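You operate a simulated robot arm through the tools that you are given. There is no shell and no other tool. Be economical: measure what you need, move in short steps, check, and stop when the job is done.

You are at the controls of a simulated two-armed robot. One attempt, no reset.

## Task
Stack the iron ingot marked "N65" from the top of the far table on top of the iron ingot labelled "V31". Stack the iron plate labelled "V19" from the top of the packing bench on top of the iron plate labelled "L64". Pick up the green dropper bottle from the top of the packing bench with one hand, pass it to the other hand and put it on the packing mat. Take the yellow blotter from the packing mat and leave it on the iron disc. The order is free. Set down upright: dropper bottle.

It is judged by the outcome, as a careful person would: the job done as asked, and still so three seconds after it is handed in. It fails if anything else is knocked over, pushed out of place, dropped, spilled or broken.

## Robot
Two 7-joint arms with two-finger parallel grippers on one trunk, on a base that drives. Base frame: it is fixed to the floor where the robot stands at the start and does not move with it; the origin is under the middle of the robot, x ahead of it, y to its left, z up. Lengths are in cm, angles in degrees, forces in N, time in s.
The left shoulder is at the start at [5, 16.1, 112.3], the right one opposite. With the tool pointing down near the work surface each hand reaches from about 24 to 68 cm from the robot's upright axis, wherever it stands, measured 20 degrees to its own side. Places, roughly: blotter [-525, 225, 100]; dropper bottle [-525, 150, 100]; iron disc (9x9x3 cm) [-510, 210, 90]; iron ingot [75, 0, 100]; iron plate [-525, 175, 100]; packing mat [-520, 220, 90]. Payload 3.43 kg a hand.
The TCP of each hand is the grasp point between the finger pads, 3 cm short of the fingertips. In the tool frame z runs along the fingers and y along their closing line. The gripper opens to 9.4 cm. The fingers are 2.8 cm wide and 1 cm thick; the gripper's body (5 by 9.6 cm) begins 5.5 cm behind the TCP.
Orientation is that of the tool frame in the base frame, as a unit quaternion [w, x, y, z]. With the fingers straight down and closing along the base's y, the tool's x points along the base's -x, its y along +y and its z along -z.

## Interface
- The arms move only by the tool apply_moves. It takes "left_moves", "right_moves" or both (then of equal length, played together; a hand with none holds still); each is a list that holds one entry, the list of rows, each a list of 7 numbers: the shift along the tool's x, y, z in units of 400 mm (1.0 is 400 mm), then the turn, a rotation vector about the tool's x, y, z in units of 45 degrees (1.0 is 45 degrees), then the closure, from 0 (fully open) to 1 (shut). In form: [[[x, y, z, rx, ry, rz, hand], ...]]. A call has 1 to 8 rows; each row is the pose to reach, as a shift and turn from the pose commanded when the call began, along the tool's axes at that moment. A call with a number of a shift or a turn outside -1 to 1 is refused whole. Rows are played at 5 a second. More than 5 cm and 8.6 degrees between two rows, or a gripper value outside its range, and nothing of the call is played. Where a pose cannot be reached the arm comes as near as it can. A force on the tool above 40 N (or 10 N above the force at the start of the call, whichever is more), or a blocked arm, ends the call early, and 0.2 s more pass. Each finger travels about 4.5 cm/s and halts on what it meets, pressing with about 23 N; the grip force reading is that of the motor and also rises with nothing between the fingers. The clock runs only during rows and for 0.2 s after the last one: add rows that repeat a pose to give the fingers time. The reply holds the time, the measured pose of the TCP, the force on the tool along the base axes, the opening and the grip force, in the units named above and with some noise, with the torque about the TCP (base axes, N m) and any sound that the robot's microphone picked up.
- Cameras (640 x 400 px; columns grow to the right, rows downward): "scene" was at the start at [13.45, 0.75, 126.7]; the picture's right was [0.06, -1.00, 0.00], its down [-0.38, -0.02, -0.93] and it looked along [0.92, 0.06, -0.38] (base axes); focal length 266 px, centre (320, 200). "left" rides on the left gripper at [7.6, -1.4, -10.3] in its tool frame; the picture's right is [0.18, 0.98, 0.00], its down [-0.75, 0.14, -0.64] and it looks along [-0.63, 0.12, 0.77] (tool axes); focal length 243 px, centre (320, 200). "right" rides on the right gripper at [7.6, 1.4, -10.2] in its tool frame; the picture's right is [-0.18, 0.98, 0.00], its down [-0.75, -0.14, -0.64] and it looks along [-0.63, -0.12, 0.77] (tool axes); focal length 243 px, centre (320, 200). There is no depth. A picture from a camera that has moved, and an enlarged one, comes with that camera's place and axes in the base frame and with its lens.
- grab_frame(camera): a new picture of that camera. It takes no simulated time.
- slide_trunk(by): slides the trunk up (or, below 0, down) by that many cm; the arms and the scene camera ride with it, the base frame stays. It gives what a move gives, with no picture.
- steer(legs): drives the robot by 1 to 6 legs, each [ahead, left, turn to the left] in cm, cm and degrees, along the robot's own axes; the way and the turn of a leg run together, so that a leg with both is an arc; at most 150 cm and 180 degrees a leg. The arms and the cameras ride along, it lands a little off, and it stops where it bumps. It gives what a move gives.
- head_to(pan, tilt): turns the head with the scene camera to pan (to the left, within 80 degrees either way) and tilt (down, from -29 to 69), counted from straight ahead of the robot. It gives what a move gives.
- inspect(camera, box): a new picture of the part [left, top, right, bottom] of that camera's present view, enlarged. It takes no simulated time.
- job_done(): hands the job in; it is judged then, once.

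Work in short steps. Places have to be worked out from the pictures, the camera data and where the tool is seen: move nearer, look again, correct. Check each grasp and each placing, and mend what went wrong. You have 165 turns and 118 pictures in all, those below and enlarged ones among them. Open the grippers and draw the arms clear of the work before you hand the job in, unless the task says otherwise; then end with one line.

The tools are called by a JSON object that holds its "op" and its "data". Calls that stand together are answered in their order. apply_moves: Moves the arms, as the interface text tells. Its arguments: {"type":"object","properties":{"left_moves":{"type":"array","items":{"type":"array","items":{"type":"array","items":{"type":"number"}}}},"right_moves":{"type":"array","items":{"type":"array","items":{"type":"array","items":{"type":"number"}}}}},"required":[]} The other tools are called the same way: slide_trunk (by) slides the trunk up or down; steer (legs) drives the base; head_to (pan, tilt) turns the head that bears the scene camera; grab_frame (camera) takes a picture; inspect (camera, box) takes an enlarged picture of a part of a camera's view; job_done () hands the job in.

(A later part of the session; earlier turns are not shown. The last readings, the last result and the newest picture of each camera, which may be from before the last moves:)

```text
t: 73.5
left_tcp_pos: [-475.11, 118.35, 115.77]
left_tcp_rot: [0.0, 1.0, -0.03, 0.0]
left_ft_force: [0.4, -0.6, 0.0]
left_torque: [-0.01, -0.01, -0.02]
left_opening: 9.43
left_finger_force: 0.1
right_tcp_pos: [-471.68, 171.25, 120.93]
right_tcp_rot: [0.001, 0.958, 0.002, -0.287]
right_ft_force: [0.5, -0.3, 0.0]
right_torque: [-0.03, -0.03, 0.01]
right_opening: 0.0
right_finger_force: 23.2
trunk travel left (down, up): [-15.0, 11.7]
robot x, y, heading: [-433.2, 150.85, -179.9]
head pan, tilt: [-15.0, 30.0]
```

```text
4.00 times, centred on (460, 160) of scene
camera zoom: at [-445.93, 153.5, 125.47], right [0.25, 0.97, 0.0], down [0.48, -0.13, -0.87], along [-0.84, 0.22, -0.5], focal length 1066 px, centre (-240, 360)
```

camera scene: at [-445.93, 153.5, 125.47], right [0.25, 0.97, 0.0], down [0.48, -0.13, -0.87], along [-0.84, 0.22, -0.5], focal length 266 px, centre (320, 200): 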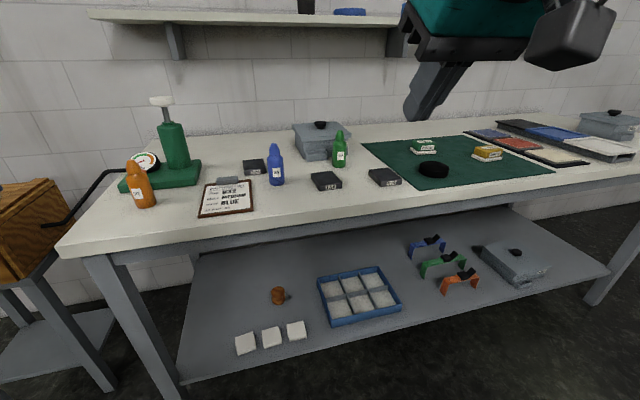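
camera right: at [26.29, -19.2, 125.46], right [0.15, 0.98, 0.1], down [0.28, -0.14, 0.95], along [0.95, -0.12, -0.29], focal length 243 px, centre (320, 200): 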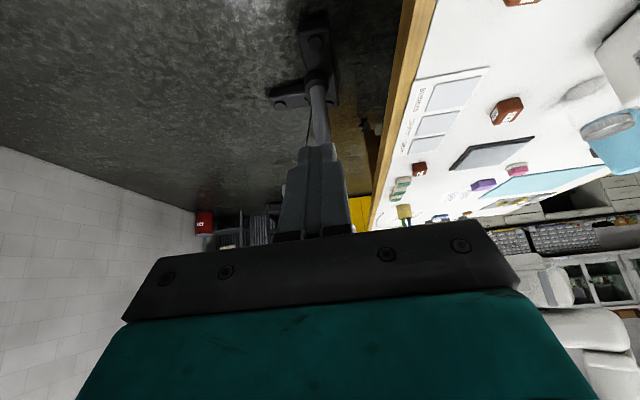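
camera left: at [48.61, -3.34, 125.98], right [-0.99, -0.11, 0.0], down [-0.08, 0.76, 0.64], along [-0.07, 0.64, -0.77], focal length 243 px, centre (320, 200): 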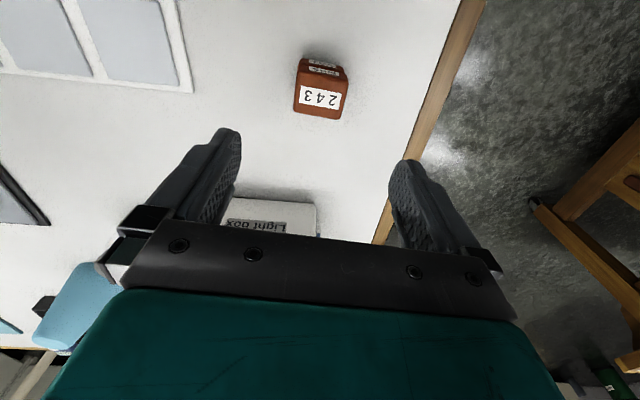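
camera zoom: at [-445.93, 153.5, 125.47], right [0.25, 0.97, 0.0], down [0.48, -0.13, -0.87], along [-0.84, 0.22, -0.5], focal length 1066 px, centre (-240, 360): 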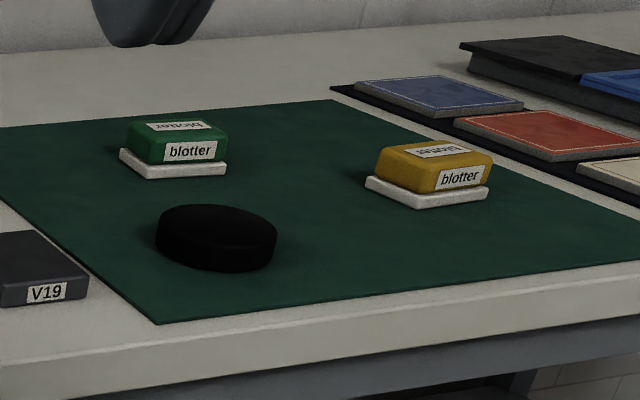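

V19 ≈ (−504,189), L64 ≈ (−506,172), bottle ≈ (−521,180), disc ≈ (−508,205), yellow blotter ≈ (−512,227). I position the robot at about (−462, 200), then level the right hand.

{"op": "steer", "data": {"legs": [[0, -49, 0], [27, 0, 0]]}}

{"op": "apply_moves", "data": {"right_moves": [[[0, 0, 0, 0, 0.18, 0, 0.5], [0, 0, 0, 0, 0.36, 0, 0], [0, 0, 0, 0, 0.54, 0, 0], [0, 0, 0, 0, 0.74, 0, 0], [0, 0, 0, 0, 0.74, 0, 0]]]}}

{"op": "head_to", "data": {"pan": 0, "tilt": 45}}

{"op": "grab_frame", "data": {"camera": "scene"}}

{"op": "grab_frame", "data": {"camera": "left"}}

{"op": "grab_frame", "data": {"camera": "right"}}

```text
t: 77.9
left_tcp_pos: [-502.1, 167.7, 115.63]
left_tcp_rot: [0.0, 0.999, -0.033, 0.0]
left_ft_force: [0.1, 0.3, -0.8]
left_torque: [0.0, -0.02, -0.04]
left_opening: 9.39
left_finger_force: 0.2
right_tcp_pos: [-498.65, 220.72, 121.0]
right_tcp_rot: [0.0, 0.958, 0.001, -0.287]
right_ft_force: [-0.8, -0.2, 0.3]
right_torque: [0.01, 0.0, 0.03]
right_opening: 0.02
right_finger_force: 22.4
trunk travel left (down, up): [-15.0, 11.7]
robot x, y, heading: [-459.99, 200.38, -179.8]
head pan, tilt: [-15.0, 30.0]
```

```text
refused: row 4 steps farther than a row can; nothing moved
```

```text
t: 78.7
left_tcp_pos: [-502.05, 167.75, 115.77]
left_tcp_rot: [0.0, 0.999, -0.032, 0.0]
left_ft_force: [-0.2, -0.3, 0.3]
left_torque: [0.0, 0.0, 0.02]
left_opening: 9.41
left_finger_force: 0.0
right_tcp_pos: [-498.5, 220.75, 120.95]
right_tcp_rot: [0.001, 0.958, 0.001, -0.287]
right_ft_force: [-0.7, 0.5, 0.9]
right_torque: [-0.03, 0.03, -0.02]
right_opening: 0.0
right_finger_force: 23.1
trunk travel left (down, up): [-15.0, 11.7]
robot x, y, heading: [-460.21, 200.4, -180.0]
head pan, tilt: [0.0, 45.0]
```

```text
83 pictures are left
camera scene: at [-472.15, 200.43, 123.21], right [0.0, 1.0, 0.0], down [0.71, 0.0, -0.71], along [-0.71, 0.0, -0.71], focal length 266 px, centre (320, 200)
```

scene: 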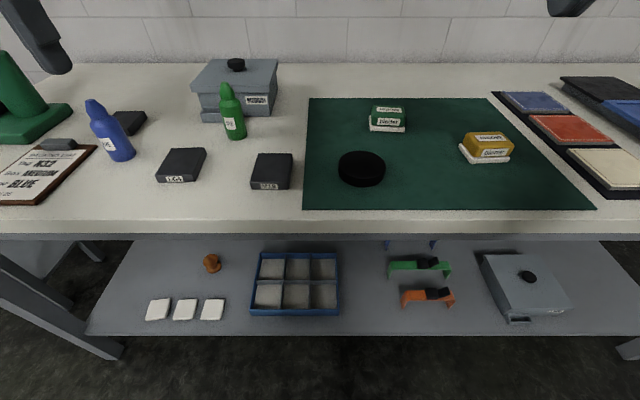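

```text
82 pictures are left
camera left: at [-494.44, 168.65, 125.96], right [0.12, -0.99, 0.0], down [-0.76, -0.09, 0.64], along [-0.64, -0.08, -0.77], focal length 243 px, centre (320, 200)
```

left: 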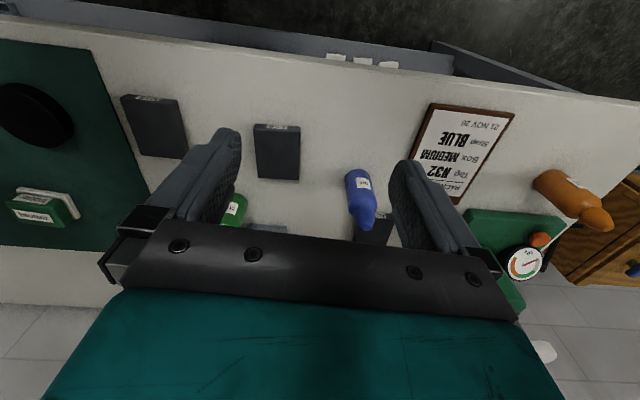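

```text
81 pictures are left
camera right: at [-486.48, 219.19, 125.47], right [-0.15, -0.98, 0.1], down [-0.28, 0.14, 0.95], along [-0.95, 0.12, -0.29], focal length 243 px, centre (320, 200)
```

right: 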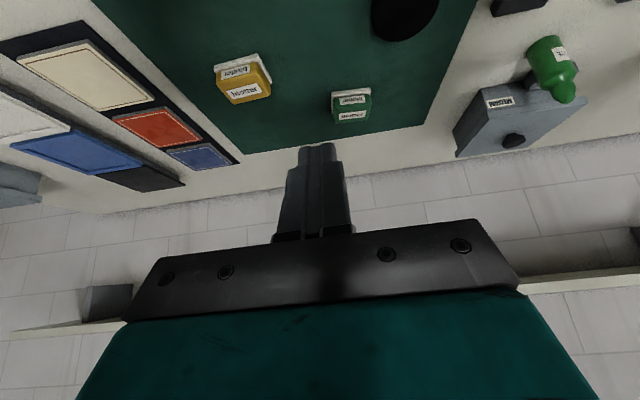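

Everything's within reach. I level the right hand with smaller steps and enlarge the plates in both views.

{"op": "apply_moves", "data": {"right_moves": [[[0, 0, 0, 0, 0.18, 0, 0.5], [0, 0, 0, 0, 0.36, 0, 0], [0, 0, 0, 0, 0.54, 0, 0], [0, 0, 0, 0, 0.7, 0, 0], [0, 0, 0, 0, 0.74, 0, 0]]]}}

{"op": "inspect", "data": {"camera": "scene", "box": [140, 130, 300, 210]}}

{"op": "inspect", "data": {"camera": "left", "box": [110, 85, 310, 195]}}

```text
t: 79.9
left_tcp_pos: [-502.1, 167.74, 115.66]
left_tcp_rot: [0.001, 0.999, -0.034, 0.0]
left_ft_force: [0.1, -0.1, -0.2]
left_torque: [-0.01, -0.03, -0.01]
left_opening: 9.39
left_finger_force: 0.0
right_tcp_pos: [-498.44, 220.65, 121.01]
right_tcp_rot: [0.0, 1.0, 0.001, 0.001]
right_ft_force: [0.0, 0.4, 1.4]
right_torque: [-0.01, -0.02, -0.02]
right_opening: 9.4
right_finger_force: 0.1
trunk travel left (down, up): [-15.0, 11.7]
robot x, y, heading: [-460.2, 200.29, -180.0]
head pan, tilt: [0.0, 45.0]
```

```text
4.00 times, centred on (220, 170) of scene
camera zoom: at [-472.14, 200.43, 123.21], right [0.0, 1.0, 0.0], down [0.71, 0.0, -0.71], along [-0.71, 0.0, -0.71], focal length 1066 px, centre (720, 320)
```

zoom: 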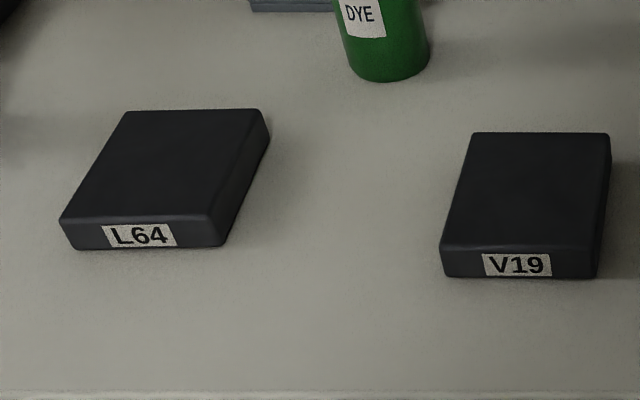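

```text
3.20 times, centred on (210, 140) of left
camera zoom: at [-494.44, 168.65, 125.97], right [0.12, -0.99, 0.0], down [-0.76, -0.09, 0.64], along [-0.64, -0.08, -0.77], focal length 776 px, centre (672, 392)
```

zoom: 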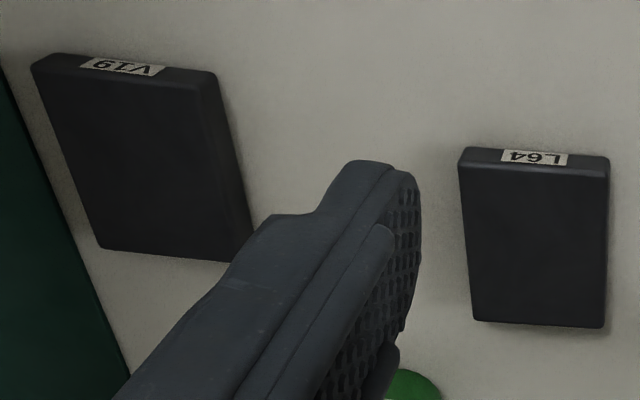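

Triangulated: V19 centre ≈ (−512.7, 191.4), yaw ≈ 0, top z ≈ 91.5; L64 centre ≈ (−514.8, 173.3); bench ≈ 89.5. I bring the left hand above V19 at z ≈ 105 and look.

{"op": "apply_moves", "data": {"left_moves": [[[-0.05, -0.095, 0.042, 0, 0, -0.02, 0], [-0.1, -0.19, 0.084, 0, 0, -0.04, 0], [-0.15, -0.286, 0.125, 0, 0, -0.06, 0], [-0.2, -0.381, 0.167, 0, 0, -0.08, 0], [-0.252, -0.477, 0.208, 0, 0, -0.1, 0], [-0.3025, -0.572, 0.25, 0, 0, -0.113, 0]]]}}

{"op": "grab_frame", "data": {"camera": "left"}}

```text
t: 81.3
left_tcp_pos: [-512.68, 191.6, 105.67]
left_tcp_rot: [0.0, 1.0, 0.013, 0.0]
left_ft_force: [-0.1, 1.0, 0.4]
left_torque: [0.03, -0.02, 0.0]
left_opening: 9.38
left_finger_force: 0.1
right_tcp_pos: [-498.56, 220.62, 120.92]
right_tcp_rot: [0.001, 1.0, 0.0, 0.0]
right_ft_force: [1.0, 0.2, -0.6]
right_torque: [0.0, 0.0, 0.02]
right_opening: 9.42
right_finger_force: 0.1
trunk travel left (down, up): [-15.0, 11.7]
robot x, y, heading: [-460.4, 200.42, -179.9]
head pan, tilt: [0.0, 45.0]
```

```text
78 pictures are left
camera left: at [-505.15, 193.2, 115.91], right [0.21, -0.98, 0.0], down [-0.75, -0.16, 0.64], along [-0.63, -0.13, -0.77], focal length 243 px, centre (320, 200)
```

left: 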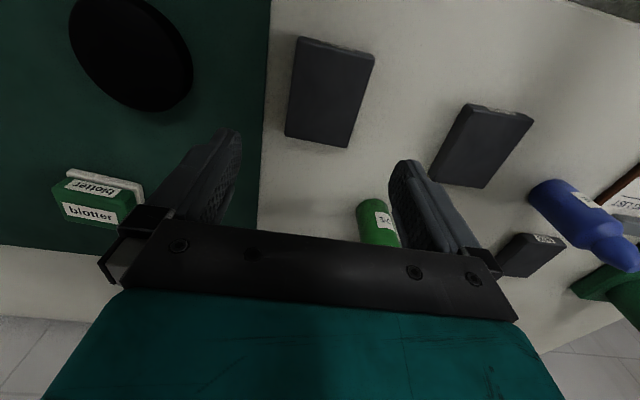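

V19 centre refined to ≈ (−512.3, 191.2). I descend around it to z ≈ 93.

{"op": "apply_moves", "data": {"left_moves": [[[0.008, 0.01, 0.1, 0, 0, -0.02, 0], [0.008, 0.01, 0.2, 0, 0, -0.02, 0], [0.008, 0.01, 0.28, 0, 0, -0.02, 0], [0.008, 0.01, 0.31, 0, 0, -0.02, 0]]]}}

{"op": "grab_frame", "data": {"camera": "left"}}

```text
t: 82.3
left_tcp_pos: [-512.26, 190.88, 93.22]
left_tcp_rot: [0.001, 1.0, 0.019, 0.0]
left_ft_force: [0.1, -0.6, -0.2]
left_torque: [-0.01, 0.0, 0.0]
left_opening: 9.41
left_finger_force: 0.0
right_tcp_pos: [-498.52, 220.66, 120.98]
right_tcp_rot: [0.0, 1.0, 0.001, 0.0]
right_ft_force: [-0.9, -0.1, -0.5]
right_torque: [0.01, -0.02, 0.02]
right_opening: 9.41
right_finger_force: 0.0
trunk travel left (down, up): [-15.0, 11.7]
robot x, y, heading: [-460.0, 200.18, -179.7]
head pan, tilt: [0.0, 45.0]
```

```text
77 pictures are left
camera left: at [-504.84, 192.54, 103.49], right [0.22, -0.98, 0.0], down [-0.75, -0.17, 0.64], along [-0.63, -0.14, -0.77], focal length 243 px, centre (320, 200)
```

left: 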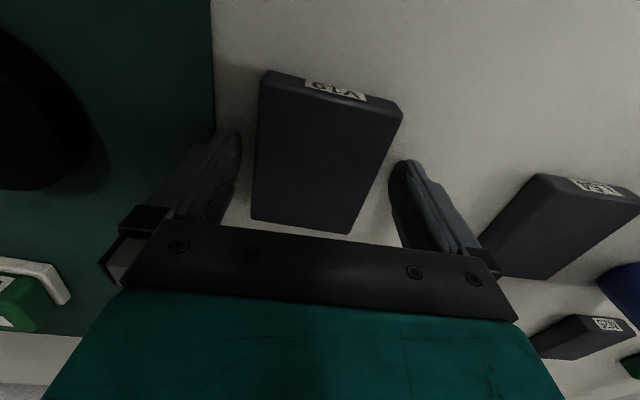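

Plate centre ≈ (−512.6, 191.2), well between the fingers. I close and lift.

{"op": "apply_moves", "data": {"left_moves": [[[-0.006, -0.006, 0.005, 0, 0, 0, 0.2], [-0.006, -0.006, 0.008, 0, 0, 0, 0.5], [-0.006, -0.006, 0.008, 0, 0, 0, 1], [-0.006, -0.006, 0.008, 0, 0, 0, 1], [-0.006, -0.006, 0.008, 0, 0, 0, 1], [-0.006, -0.006, 0.008, 0, 0, 0, 1]]]}}

{"op": "apply_moves", "data": {"left_moves": [[[0, 0, -0.04, 0, 0, 0, 1], [0, 0, -0.1, 0, 0, 0, 1], [0, 0, -0.175, 0, 0, 0, 1], [0, 0, -0.2, 0, 0, 0, 1]]]}}

{"op": "grab_frame", "data": {"camera": "left"}}

{"op": "grab_frame", "data": {"camera": "scene"}}

```text
t: 83.7
left_tcp_pos: [-512.57, 191.03, 93.03]
left_tcp_rot: [0.0, 1.0, 0.02, -0.001]
left_ft_force: [-1.3, -5.1, 9.7]
left_torque: [-0.52, -0.39, -0.27]
left_opening: 7.12
left_finger_force: 22.8
right_tcp_pos: [-498.35, 220.59, 121.09]
right_tcp_rot: [0.0, 1.0, 0.001, -0.001]
right_ft_force: [-0.2, -0.6, 0.5]
right_torque: [0.01, 0.01, 0.01]
right_opening: 9.42
right_finger_force: 0.1
trunk travel left (down, up): [-15.0, 11.7]
robot x, y, heading: [-460.43, 200.28, -179.8]
head pan, tilt: [0.0, 45.0]
```

```text
t: 84.7
left_tcp_pos: [-512.38, 191.2, 100.93]
left_tcp_rot: [0.001, 1.0, 0.019, 0.001]
left_ft_force: [-0.1, -0.5, -7.9]
left_torque: [0.01, -0.01, 0.02]
left_opening: 6.97
left_finger_force: 23.4
right_tcp_pos: [-498.58, 220.65, 120.96]
right_tcp_rot: [0.0, 1.0, 0.001, 0.001]
right_ft_force: [-0.4, 0.1, 0.5]
right_torque: [0.0, -0.01, -0.05]
right_opening: 9.42
right_finger_force: 0.0
trunk travel left (down, up): [-15.0, 11.7]
robot x, y, heading: [-460.32, 200.28, -180.1]
head pan, tilt: [0.0, 45.0]
```

```text
76 pictures are left
camera left: at [-505.03, 192.86, 111.26], right [0.22, -0.98, 0.0], down [-0.75, -0.17, 0.64], along [-0.63, -0.14, -0.77], focal length 243 px, centre (320, 200)
```

left: 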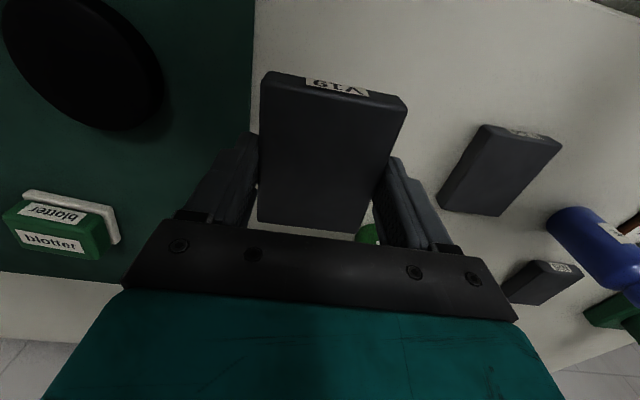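

```text
75 pictures are left
camera scene: at [-472.22, 200.41, 123.19], right [0.0, 1.0, 0.0], down [0.71, 0.0, -0.71], along [-0.71, 0.0, -0.71], focal length 266 px, centre (320, 200)
```

scene: 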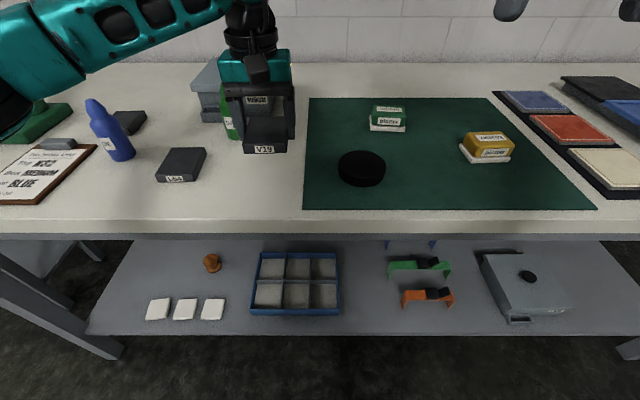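

V19 is held level (7.9 N). L64's centre re-measured ≈ (−514.8, 173.35), consistent. I carry V19 above it at z ≈ 100.

{"op": "apply_moves", "data": {"left_moves": [[[-0.01, 0.111, 0, 0, 0, 0, 1], [-0.03, 0.222, 0, 0, 0, 0, 1], [-0.05, 0.333, 0, 0, 0, -0.01, 1], [-0.0775, 0.444, 0, 0, 0, -0.018, 1], [-0.0775, 0.444, 0.05, 0, 0, -0.018, 1]]]}}

{"op": "grab_frame", "data": {"camera": "left"}}

{"op": "inspect", "data": {"camera": "scene", "box": [110, 90, 270, 200]}}

```text
t: 85.9
left_tcp_pos: [-515.05, 173.41, 98.98]
left_tcp_rot: [-0.001, 1.0, 0.026, -0.001]
left_ft_force: [-0.3, -0.4, -9.3]
left_torque: [0.04, 0.0, 0.01]
left_opening: 6.97
left_finger_force: 23.0
right_tcp_pos: [-498.58, 220.63, 121.05]
right_tcp_rot: [0.0, 1.0, 0.0, 0.001]
right_ft_force: [0.0, 0.0, 0.0]
right_torque: [-0.01, 0.0, 0.04]
right_opening: 9.39
right_finger_force: 0.0
trunk travel left (down, up): [-15.0, 11.7]
robot x, y, heading: [-459.93, 200.53, -179.8]
head pan, tilt: [0.0, 45.0]
```

```text
74 pictures are left
camera left: at [-507.59, 175.13, 109.16], right [0.23, -0.97, 0.0], down [-0.75, -0.18, 0.64], along [-0.62, -0.15, -0.77], focal length 243 px, centre (320, 200)
```

left: 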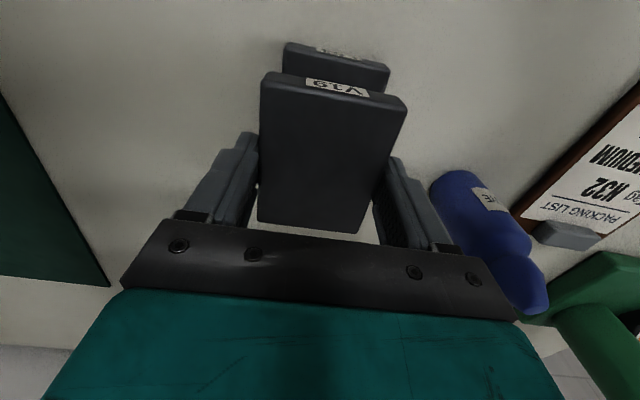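

```text
3.64 times, centred on (190, 145) of scene
camera zoom: at [-472.24, 200.4, 123.19], right [0.0, 1.0, 0.0], down [0.71, 0.0, -0.71], along [-0.71, 0.0, -0.71], focal length 969 px, centre (793, 400)
```

zoom: 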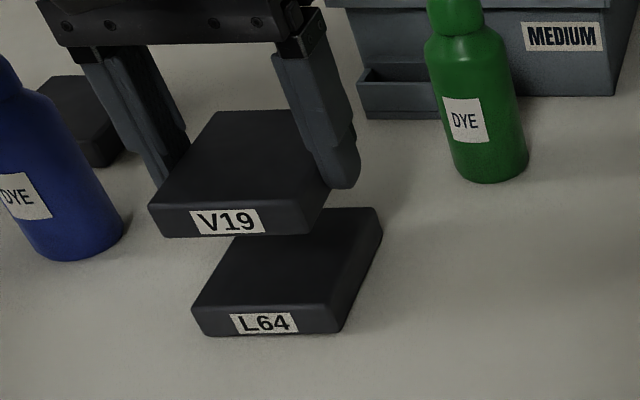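

Labels suggest V19 needs +0.3 x, −0.4 y. I apply that and lower to about 1 cm above contact, then slowly.

{"op": "apply_moves", "data": {"left_moves": [[[0.008, 0.01, 0.02, 0, 0, 0, 1], [0.008, 0.01, 0.06, 0, 0, 0, 1], [0.008, 0.01, 0.08, 0, 0, 0, 1], [0.008, 0.01, 0.088, 0, 0, 0, 1], [0.008, 0.01, 0.094, 0, 0, 0, 1]]]}}

{"op": "inspect", "data": {"camera": "scene", "box": [110, 90, 270, 200]}}

```text
t: 87.1
left_tcp_pos: [-514.55, 172.94, 95.13]
left_tcp_rot: [0.0, 1.0, 0.025, 0.0]
left_ft_force: [1.0, 0.5, -8.9]
left_torque: [-0.01, -0.01, 0.02]
left_opening: 6.98
left_finger_force: 23.3
right_tcp_pos: [-498.58, 220.59, 120.98]
right_tcp_rot: [0.0, 1.0, 0.0, 0.0]
right_ft_force: [0.5, 0.6, 0.0]
right_torque: [0.02, 0.02, -0.03]
right_opening: 9.39
right_finger_force: 0.1
trunk travel left (down, up): [-15.0, 11.7]
robot x, y, heading: [-460.44, 200.35, -179.7]
head pan, tilt: [0.0, 45.0]
```

```text
3.64 times, centred on (190, 145) of scene
camera zoom: at [-472.22, 200.39, 123.19], right [0.0, 1.0, 0.0], down [0.71, 0.0, -0.71], along [-0.71, 0.0, -0.71], focal length 969 px, centre (793, 400)
```

zoom: 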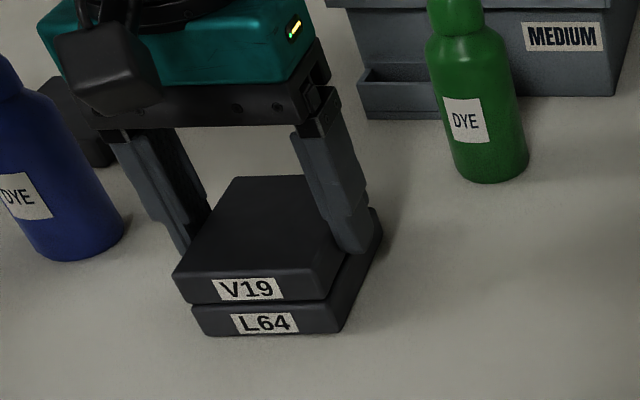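

Good alignment, nearly touching; lower a few more mm until contact.

{"op": "apply_moves", "data": {"left_moves": [[[0, 0, 0.004, 0, 0, 0, 1], [0, 0, 0.008, 0, 0, 0, 1], [0, 0, 0.011, 0, 0, 0, 1]]]}}

```text
t: 87.9
left_tcp_pos: [-514.67, 173.01, 95.13]
left_tcp_rot: [-0.001, 1.0, 0.026, -0.003]
left_ft_force: [-0.5, -3.6, 12.0]
left_torque: [-0.27, -0.57, 0.01]
left_opening: 7.0
left_finger_force: 22.8
right_tcp_pos: [-498.41, 220.68, 121.1]
right_tcp_rot: [0.001, 1.0, 0.001, 0.0]
right_ft_force: [0.5, -0.7, 1.3]
right_torque: [-0.03, 0.02, 0.01]
right_opening: 9.4
right_finger_force: 0.2
trunk travel left (down, up): [-15.0, 11.7]
robot x, y, heading: [-460.2, 200.05, -180.1]
head pan, tilt: [0.0, 45.0]
```

In contact. I release, then rise straight up and check.

{"op": "apply_moves", "data": {"left_moves": [[[0, 0, -0.004, 0, 0, 0, 0.7], [0, 0, -0.006, 0, 0, 0, 0.3], [0, 0, -0.006, 0, 0, 0, 0], [0, 0, -0.006, 0, 0, 0, 0], [0, 0, -0.05, 0, 0, 0, 0], [0, 0, -0.15, 0, 0, 0, 0], [0, 0, -0.27, 0, 0, 0, 0], [0, 0, -0.37, 0, 0, 0, 0]]]}}

{"op": "grab_frame", "data": {"camera": "left"}}

{"op": "inspect", "data": {"camera": "scene", "box": [110, 70, 310, 200]}}

```text
t: 89.7
left_tcp_pos: [-514.67, 173.07, 109.67]
left_tcp_rot: [0.0, 1.0, 0.026, 0.0]
left_ft_force: [-0.2, -0.1, -0.3]
left_torque: [0.04, -0.01, -0.01]
left_opening: 9.41
left_finger_force: 0.0
right_tcp_pos: [-498.47, 220.73, 121.09]
right_tcp_rot: [0.0, 1.0, 0.001, 0.0]
right_ft_force: [-0.2, -0.3, -0.7]
right_torque: [0.01, 0.0, 0.0]
right_opening: 9.42
right_finger_force: 0.1
trunk travel left (down, up): [-15.0, 11.7]
robot x, y, heading: [-460.14, 200.09, -179.9]
head pan, tilt: [0.0, 45.0]
```

```text
71 pictures are left
camera left: at [-507.12, 174.9, 119.87], right [0.24, -0.97, 0.0], down [-0.74, -0.18, 0.64], along [-0.62, -0.15, -0.77], focal length 243 px, centre (320, 200)
```

left: 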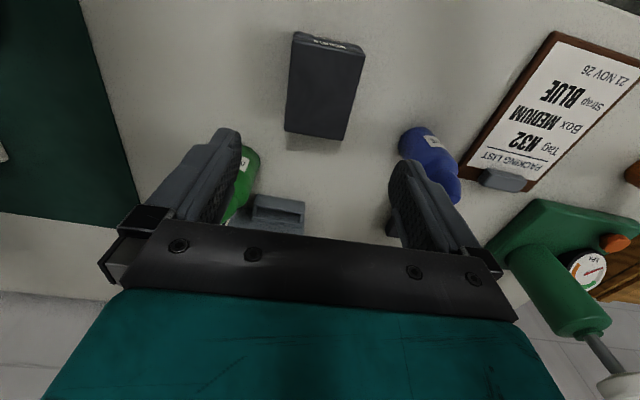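

```text
3.08 times, centred on (210, 135) of scene
camera zoom: at [-472.12, 200.45, 123.2], right [0.0, 1.0, 0.0], down [0.71, 0.0, -0.71], along [-0.71, 0.0, -0.71], focal length 820 px, centre (658, 400)
```

zoom: 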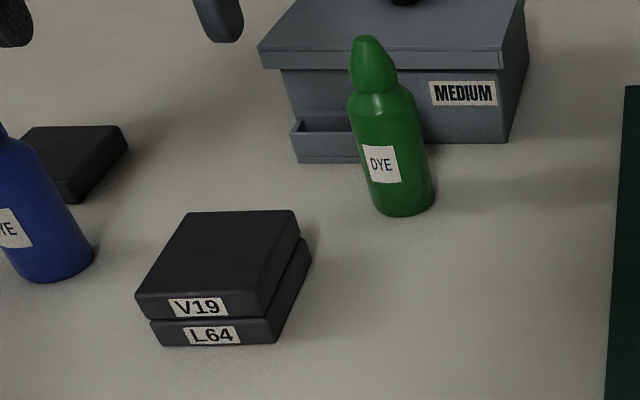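

V19 is neatly on L64. Next the blotter with the right hand; I look from the right camera.

{"op": "grab_frame", "data": {"camera": "right"}}

{"op": "inspect", "data": {"camera": "scene", "box": [330, 80, 530, 200]}}

```text
69 pictures are left
camera right: at [-490.82, 219.19, 131.33], right [-0.18, -0.98, 0.0], down [-0.75, 0.14, 0.64], along [-0.63, 0.12, -0.77], focal length 243 px, centre (320, 200)
```

right: 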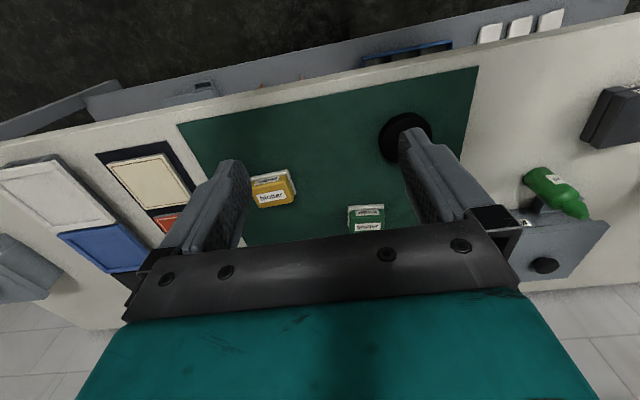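

```text
3.20 times, centred on (430, 140) of scene
camera zoom: at [-472.12, 200.45, 123.2], right [0.0, 1.0, 0.0], down [0.71, 0.0, -0.71], along [-0.71, 0.0, -0.71], focal length 853 px, centre (-32, 392)
```

zoom: 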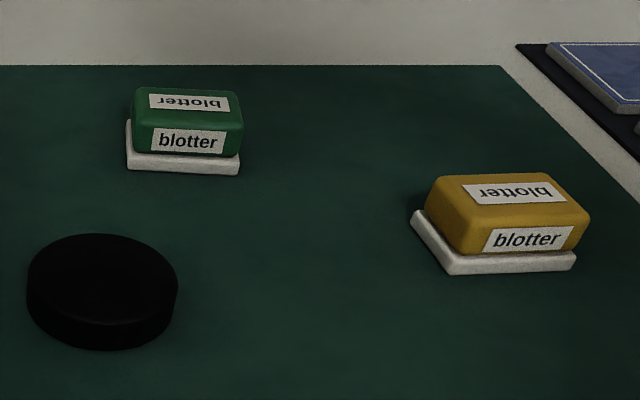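

Yellow blotter ≈ (−517.3, 233.6). I bring the right hand above it at z ≈ 107.

{"op": "apply_moves", "data": {"right_moves": [[[-0.078, -0.054, 0.058, 0, 0, 0, 0], [-0.157, -0.108, 0.117, 0, 0, 0, 0], [-0.235, -0.162, 0.175, 0, 0, 0, 0], [-0.313, -0.216, 0.233, 0, 0, 0, 0], [-0.392, -0.27, 0.292, 0, 0, 0, 0], [-0.47, -0.325, 0.35, 0, 0, 0, 0]]]}}

{"op": "grab_frame", "data": {"camera": "right"}}

{"op": "inspect", "data": {"camera": "right", "box": [240, 40, 400, 140]}}

```text
t: 91.1
left_tcp_pos: [-514.67, 173.08, 109.57]
left_tcp_rot: [0.0, 1.0, 0.026, 0.0]
left_ft_force: [0.4, 0.0, -0.2]
left_torque: [0.0, -0.03, 0.03]
left_opening: 9.38
left_finger_force: 0.2
right_tcp_pos: [-517.44, 233.64, 106.89]
right_tcp_rot: [0.0, 1.0, 0.001, -0.001]
right_ft_force: [0.2, 0.0, 0.0]
right_torque: [0.02, -0.02, -0.01]
right_opening: 9.43
right_finger_force: 0.0
trunk travel left (down, up): [-15.0, 11.7]
robot x, y, heading: [-460.25, 200.49, -180.0]
head pan, tilt: [0.0, 45.0]
```

```text
67 pictures are left
camera right: at [-509.76, 232.12, 117.24], right [-0.18, -0.98, 0.0], down [-0.75, 0.14, 0.64], along [-0.63, 0.12, -0.77], focal length 243 px, centre (320, 200)
```

right: 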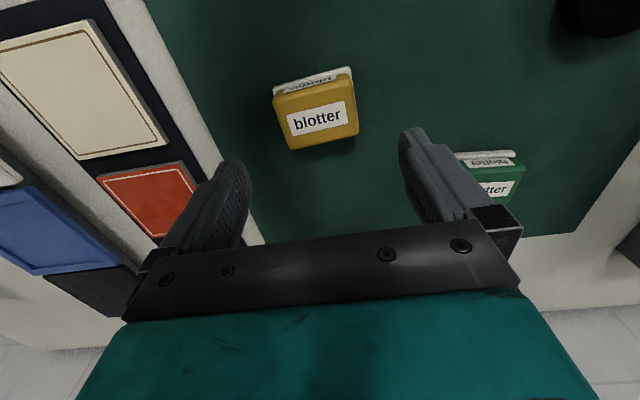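

```text
4.00 times, centred on (320, 90) of right
camera zoom: at [-509.76, 232.12, 117.24], right [-0.18, -0.98, 0.0], down [-0.75, 0.14, 0.64], along [-0.63, 0.12, -0.77], focal length 970 px, centre (320, 640)
```

zoom: 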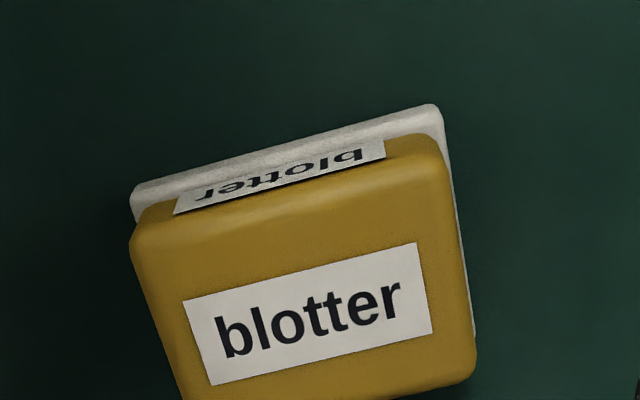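

Blotter top centre ≈ (−518.0, 234.0, 95.2), yaw ≈ +3.5°, ~7 cm wide along y. I descend so that fingertips stay just above the white pad (TCP ≈ 95.5).

{"op": "apply_moves", "data": {"right_moves": [[[-0.014, -0.009, 0.08, 0, 0, -0.04, 0], [-0.014, -0.009, 0.17, 0, 0, -0.08, 0], [-0.014, -0.009, 0.25, 0, 0, -0.08, 0], [-0.014, -0.009, 0.284, 0, 0, -0.08, 0]]]}}

{"op": "grab_frame", "data": {"camera": "right"}}

{"op": "inspect", "data": {"camera": "scene", "box": [430, 90, 550, 180]}}

```text
t: 92.1
left_tcp_pos: [-514.6, 173.02, 109.57]
left_tcp_rot: [0.0, 1.0, 0.027, -0.001]
left_ft_force: [-0.5, -0.3, 0.0]
left_torque: [0.0, 0.02, 0.03]
left_opening: 9.41
left_finger_force: 0.1
right_tcp_pos: [-517.91, 234.09, 95.6]
right_tcp_rot: [0.0, 0.999, 0.032, -0.001]
right_ft_force: [0.2, -0.3, -0.1]
right_torque: [0.03, 0.01, 0.01]
right_opening: 9.37
right_finger_force: 0.1
trunk travel left (down, up): [-15.0, 11.7]
robot x, y, heading: [-460.11, 200.14, -180.0]
head pan, tilt: [0.0, 45.0]
```

```text
65 pictures are left
camera right: at [-510.2, 233.03, 105.81], right [-0.12, -0.99, 0.0], down [-0.76, 0.09, 0.64], along [-0.64, 0.08, -0.77], focal length 243 px, centre (320, 200)
```

right: 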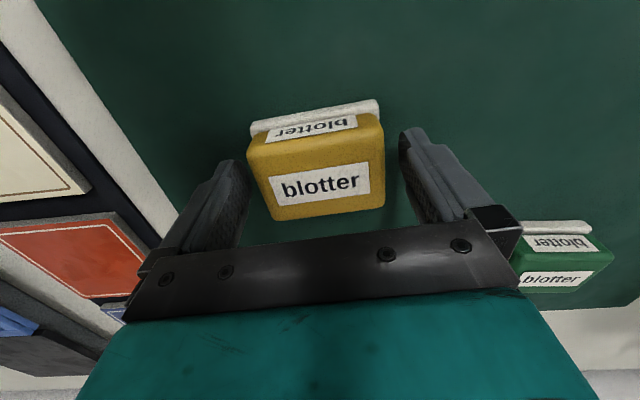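

```text
4.44 times, centred on (490, 135) of scene
camera zoom: at [-472.15, 200.43, 123.21], right [0.0, 1.0, 0.0], down [0.71, 0.0, -0.71], along [-0.71, 0.0, -0.71], focal length 1184 px, centre (-436, 489)
```

zoom: 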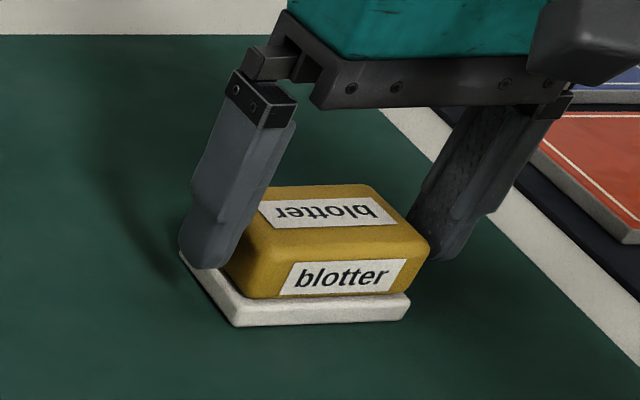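

Fingers straddle the yellow body above the pad. Close and lift slightly.

{"op": "apply_moves", "data": {"right_moves": [[[0, 0, 0, 0, 0, 0, 0.3], [0, 0, 0, 0, 0, 0, 0.6], [0, 0, 0, 0, 0, 0, 1], [0, 0, 0, 0, 0, 0, 1], [0, 0, 0, 0, 0, 0, 1], [0, 0, 0, 0, 0, 0, 1]]]}}

{"op": "apply_moves", "data": {"right_moves": [[[0, 0, -0.03, 0, 0, 0, 1], [0, 0, -0.08, 0, 0, 0, 1], [0, 0, -0.15, 0, 0, 0, 1]]]}}

{"op": "inspect", "data": {"camera": "scene", "box": [430, 70, 550, 180]}}

{"op": "grab_frame", "data": {"camera": "right"}}

```text
t: 93.5
left_tcp_pos: [-514.54, 173.06, 109.55]
left_tcp_rot: [0.0, 1.0, 0.027, 0.001]
left_ft_force: [-0.6, 0.4, 0.4]
left_torque: [0.01, 0.01, -0.01]
left_opening: 9.42
left_finger_force: 0.1
right_tcp_pos: [-517.97, 233.97, 95.52]
right_tcp_rot: [0.0, 0.999, 0.032, 0.0]
right_ft_force: [0.3, 0.3, -0.5]
right_torque: [0.01, 0.0, 0.0]
right_opening: 7.51
right_finger_force: 22.8
trunk travel left (down, up): [-15.0, 11.7]
robot x, y, heading: [-460.16, 200.54, -179.8]
head pan, tilt: [0.0, 45.0]
```

```text
t: 94.3
left_tcp_pos: [-514.64, 173.06, 109.61]
left_tcp_rot: [0.001, 1.0, 0.027, 0.001]
left_ft_force: [0.2, -0.1, -0.1]
left_torque: [0.02, 0.01, -0.03]
left_opening: 9.42
left_finger_force: 0.1
right_tcp_pos: [-517.92, 233.92, 101.6]
right_tcp_rot: [-0.001, 0.999, 0.032, 0.0]
right_ft_force: [0.0, 0.1, -0.4]
right_torque: [-0.01, 0.01, -0.01]
right_opening: 7.53
right_finger_force: 22.7
trunk travel left (down, up): [-15.0, 11.7]
robot x, y, heading: [-460.24, 200.51, -180.0]
head pan, tilt: [0.0, 45.0]
```

```text
3.64 times, centred on (490, 125) of scene
camera zoom: at [-472.13, 200.41, 123.2], right [0.0, 1.0, 0.0], down [0.71, 0.0, -0.71], along [-0.71, 0.0, -0.71], focal length 969 px, centre (-298, 473)
```

zoom: 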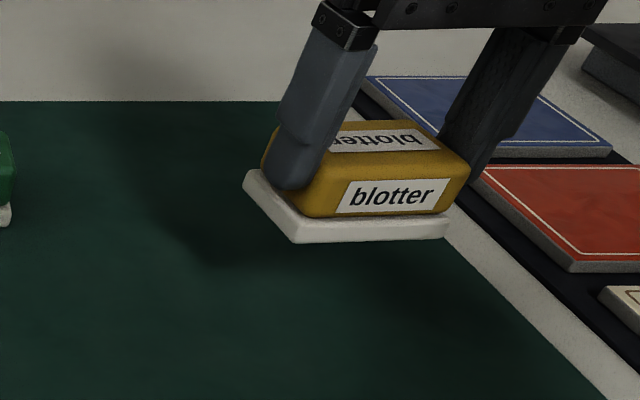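

```text
62 pictures are left
camera right: at [-510.2, 232.91, 111.95], right [-0.12, -0.99, 0.0], down [-0.76, 0.09, 0.64], along [-0.64, 0.08, -0.77], focal length 243 px, centre (320, 200)
```

right: 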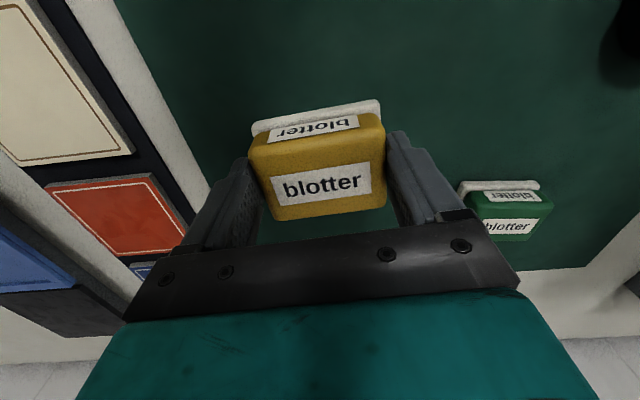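

The pad is part of the blotter; it's held well. Disc centre ≈ (−511.0, 208.2), top ≈ 93.2 by two views. I carry the blotter over it.

{"op": "apply_moves", "data": {"right_moves": [[[0.022, 0.109, -0.04, 0, 0, 0, 1], [0.044, 0.218, -0.06, 0, 0, 0, 1], [0.066, 0.327, -0.06, 0, 0, 0, 1], [0.088, 0.435, -0.06, 0, 0, 0, 1], [0.11, 0.544, -0.06, 0, 0, 0, 1], [0.1315, 0.652, -0.06, 0, 0, 0, 1]]]}}

{"op": "grab_frame", "data": {"camera": "right"}}

{"op": "grab_frame", "data": {"camera": "scene"}}

```text
t: 95.7
left_tcp_pos: [-514.63, 172.99, 109.57]
left_tcp_rot: [-0.001, 1.0, 0.026, 0.0]
left_ft_force: [0.2, 0.3, 0.5]
left_torque: [0.05, -0.02, 0.01]
left_opening: 9.42
left_finger_force: 0.0
right_tcp_pos: [-510.91, 208.33, 104.06]
right_tcp_rot: [0.001, 1.0, 0.032, 0.0]
right_ft_force: [0.1, 0.0, -1.1]
right_torque: [0.0, -0.02, 0.0]
right_opening: 7.55
right_finger_force: 22.8
trunk travel left (down, up): [-15.0, 11.7]
robot x, y, heading: [-460.04, 200.04, -179.9]
head pan, tilt: [0.0, 45.0]
```

```text
61 pictures are left
camera right: at [-503.27, 207.25, 114.35], right [-0.12, -0.99, 0.0], down [-0.76, 0.09, 0.64], along [-0.64, 0.08, -0.77], focal length 243 px, centre (320, 200)
```

right: 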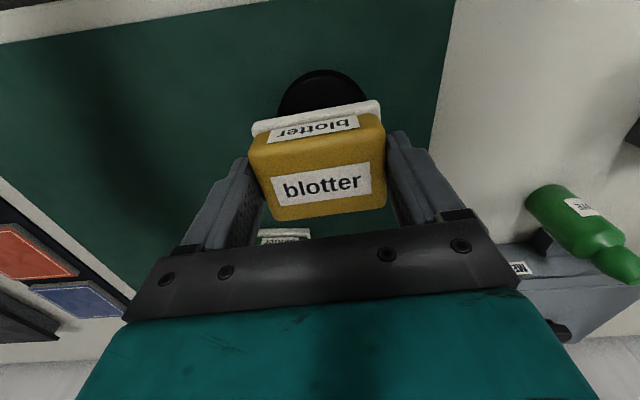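

```text
60 pictures are left
camera scene: at [-472.15, 200.37, 123.2], right [0.0, 1.0, 0.0], down [0.71, 0.0, -0.71], along [-0.71, 0.0, -0.71], focal length 266 px, centre (320, 200)
```

scene: 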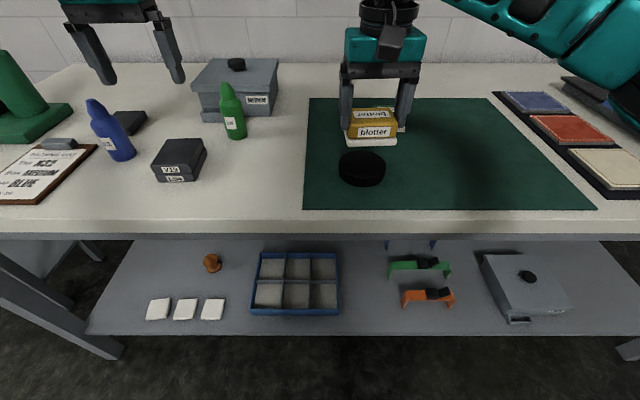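

I want a precise disc centre before lowering; enlarging the disc in both views.

{"op": "inspect", "data": {"camera": "scene", "box": [322, 120, 402, 195]}}

{"op": "inspect", "data": {"camera": "right", "box": [255, 50, 395, 140]}}

```text
5.33 times, centred on (362, 158) of scene
camera zoom: at [-472.15, 200.37, 123.2], right [0.0, 1.0, 0.0], down [0.71, 0.0, -0.71], along [-0.71, 0.0, -0.71], focal length 1421 px, centre (96, 427)
```

zoom: 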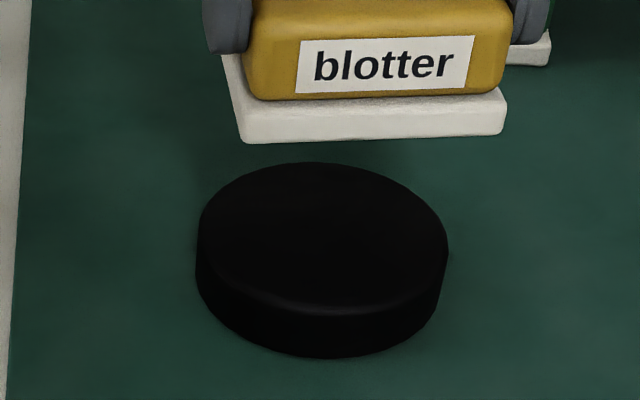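

```text
4.44 times, centred on (325, 95) of right
camera zoom: at [-503.27, 207.25, 114.35], right [-0.12, -0.99, 0.0], down [-0.76, 0.09, 0.64], along [-0.64, 0.08, -0.77], focal length 1078 px, centre (298, 667)
```

zoom: 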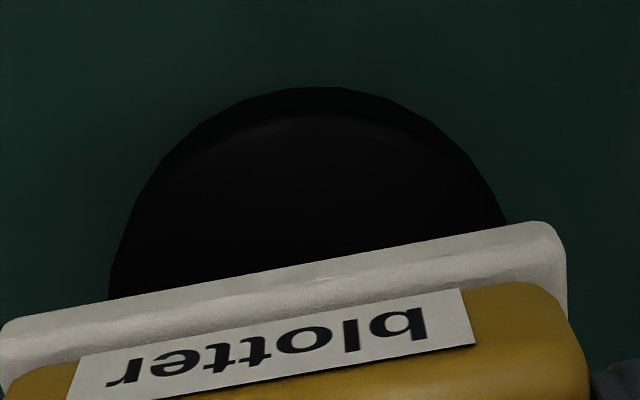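

The disc centre works out at ≈ (−513.0, 208.3), top ≈ 92; the blotter's centre seems ~1.5 cm beyond the TCP, so I shift only −0.6 in x and lower to just above.

{"op": "apply_moves", "data": {"right_moves": [[[-0.015, 0, 0.04, 0, 0, 0, 1], [-0.015, 0, 0.09, 0, 0, 0, 1], [-0.015, 0, 0.12, 0, 0, 0, 1]]]}}

{"op": "inspect", "data": {"camera": "scene", "box": [322, 120, 402, 195]}}

{"op": "grab_frame", "data": {"camera": "right"}}

```text
t: 96.5
left_tcp_pos: [-514.68, 173.09, 109.48]
left_tcp_rot: [0.0, 1.0, 0.026, 0.0]
left_ft_force: [-0.1, 0.1, 0.4]
left_torque: [0.01, -0.03, -0.01]
left_opening: 9.38
left_finger_force: 0.1
right_tcp_pos: [-511.59, 208.42, 99.18]
right_tcp_rot: [0.0, 0.999, 0.033, -0.001]
right_ft_force: [-0.1, -1.0, -1.0]
right_torque: [0.02, 0.01, 0.02]
right_opening: 7.54
right_finger_force: 23.3
trunk travel left (down, up): [-15.0, 11.7]
robot x, y, heading: [-460.47, 200.5, -180.1]
head pan, tilt: [0.0, 45.0]
```

```text
5.33 times, centred on (362, 158) of scene
camera zoom: at [-472.16, 200.43, 123.21], right [0.0, 1.0, 0.0], down [0.71, 0.0, -0.71], along [-0.71, 0.0, -0.71], focal length 1421 px, centre (96, 427)
```

zoom: 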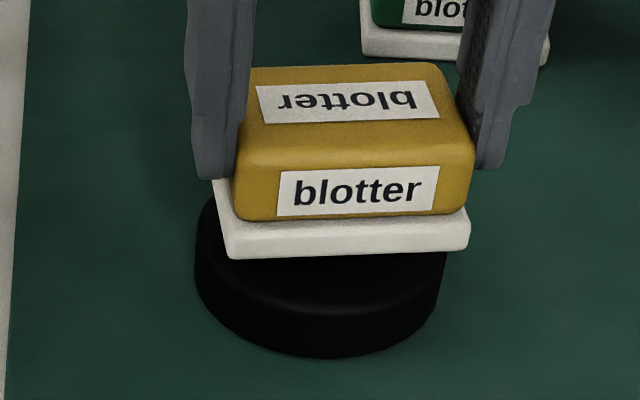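

```text
56 pictures are left
camera right: at [-503.86, 207.27, 109.49], right [-0.12, -0.99, 0.0], down [-0.76, 0.09, 0.64], along [-0.64, 0.08, -0.77], focal length 243 px, centre (320, 200)
```

right: 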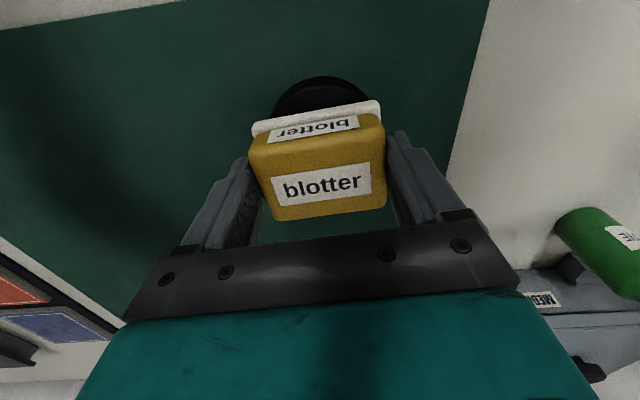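

Alignment is good (within ~4 mm). I lower gently to contact.

{"op": "apply_moves", "data": {"right_moves": [[[0, 0.008, 0.01, 0, 0, 0, 1], [0, 0.008, 0.018, 0, 0, 0, 1], [0, 0.008, 0.023, 0, 0, 0, 1]]]}}

{"op": "inspect", "data": {"camera": "scene", "box": [322, 120, 402, 195]}}

```text
t: 97.3
left_tcp_pos: [-514.72, 173.15, 109.49]
left_tcp_rot: [0.0, 1.0, 0.027, 0.0]
left_ft_force: [-0.2, -0.6, -0.5]
left_torque: [-0.02, -0.02, -0.02]
left_opening: 9.39
left_finger_force: 0.1
right_tcp_pos: [-511.45, 208.06, 98.32]
right_tcp_rot: [0.0, 0.999, 0.032, 0.0]
right_ft_force: [0.8, 0.4, -1.2]
right_torque: [0.01, -0.02, -0.02]
right_opening: 7.54
right_finger_force: 22.5
trunk travel left (down, up): [-15.0, 11.7]
robot x, y, heading: [-460.17, 200.15, -179.9]
head pan, tilt: [0.0, 45.0]
```

```text
5.33 times, centred on (362, 158) of scene
camera zoom: at [-472.15, 200.43, 123.2], right [0.0, 1.0, 0.0], down [0.71, 0.0, -0.71], along [-0.71, 0.0, -0.71], focal length 1421 px, centre (96, 427)
```

zoom: 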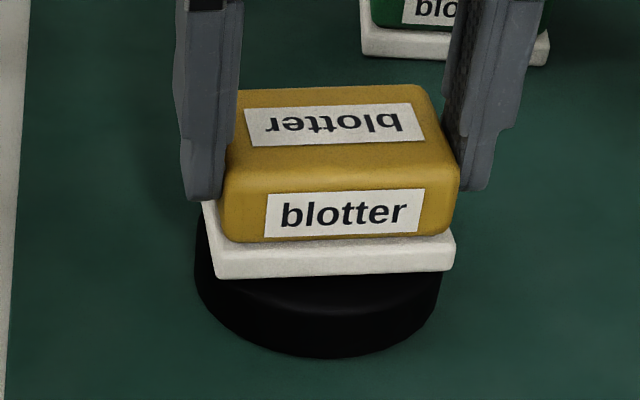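

{"op": "apply_moves", "data": {"right_moves": [[[0, 0, 0.005, 0, 0, 0, 1], [0, 0, 0.009, 0, 0, 0, 1], [0, 0, 0.012, 0, 0, 0, 1]]]}}

```text
t: 98.1
left_tcp_pos: [-514.65, 173.14, 109.44]
left_tcp_rot: [0.0, 1.0, 0.025, 0.0]
left_ft_force: [-0.5, -0.5, 0.0]
left_torque: [0.0, 0.0, 0.01]
left_opening: 9.42
left_finger_force: 0.1
right_tcp_pos: [-511.54, 207.98, 97.89]
right_tcp_rot: [0.0, 0.999, 0.033, -0.001]
right_ft_force: [-0.9, -0.4, 1.4]
right_torque: [0.14, 0.03, -0.01]
right_opening: 7.53
right_finger_force: 22.6
trunk travel left (down, up): [-15.0, 11.7]
robot x, y, heading: [-460.22, 200.5, -179.9]
head pan, tilt: [0.0, 45.0]
```

Light contact felt (−1 → +1.4 N). One more mm, then release and rise.

{"op": "apply_moves", "data": {"right_moves": [[[0, 0, 0.002, 0, 0, 0, 1], [0, 0, 0.002, 0, 0, 0, 0.7], [0, 0, 0.002, 0, 0, 0, 0.3], [0, 0, 0.002, 0, 0, 0, 0], [0, 0, 0.002, 0, 0, 0, 0], [0, 0, -0.06, 0, 0, 0, 0], [0, 0, -0.17, 0, 0, 0, 0], [0, 0, -0.28, 0, 0, 0, 0]]]}}

{"op": "grab_frame", "data": {"camera": "scene"}}

{"op": "grab_frame", "data": {"camera": "right"}}

```text
t: 99.9
left_tcp_pos: [-514.61, 173.05, 109.42]
left_tcp_rot: [0.0, 1.0, 0.026, 0.0]
left_ft_force: [-0.1, 1.0, 0.7]
left_torque: [-0.01, 0.01, 0.01]
left_opening: 9.41
left_finger_force: 0.1
right_tcp_pos: [-511.59, 207.86, 108.99]
right_tcp_rot: [0.0, 0.999, 0.033, 0.0]
right_ft_force: [0.9, 0.1, 0.2]
right_torque: [0.01, 0.02, 0.04]
right_opening: 9.4
right_finger_force: 0.0
trunk travel left (down, up): [-15.0, 11.7]
robot x, y, heading: [-460.06, 200.22, -179.9]
head pan, tilt: [0.0, 45.0]
```

```text
54 pictures are left
camera scene: at [-472.12, 200.4, 123.21], right [0.0, 1.0, 0.0], down [0.71, 0.0, -0.71], along [-0.71, 0.0, -0.71], focal length 266 px, centre (320, 200)
```

scene: 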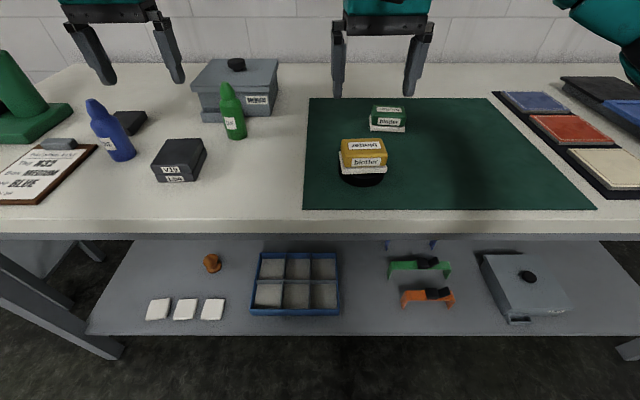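

```text
53 pictures are left
camera right: at [-503.8, 206.92, 119.24], right [-0.12, -0.99, 0.0], down [-0.76, 0.09, 0.64], along [-0.64, 0.08, -0.77], focal length 243 px, centre (320, 200)
```

right: 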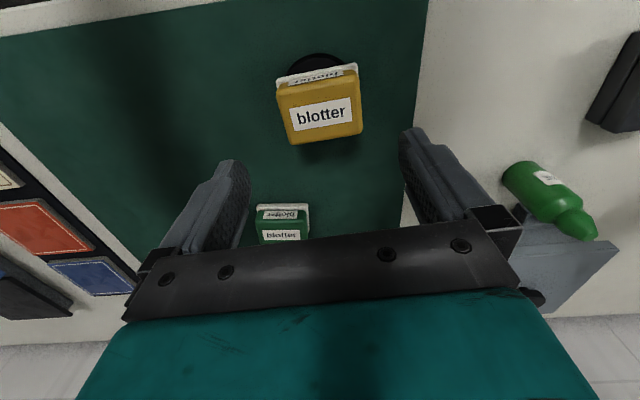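

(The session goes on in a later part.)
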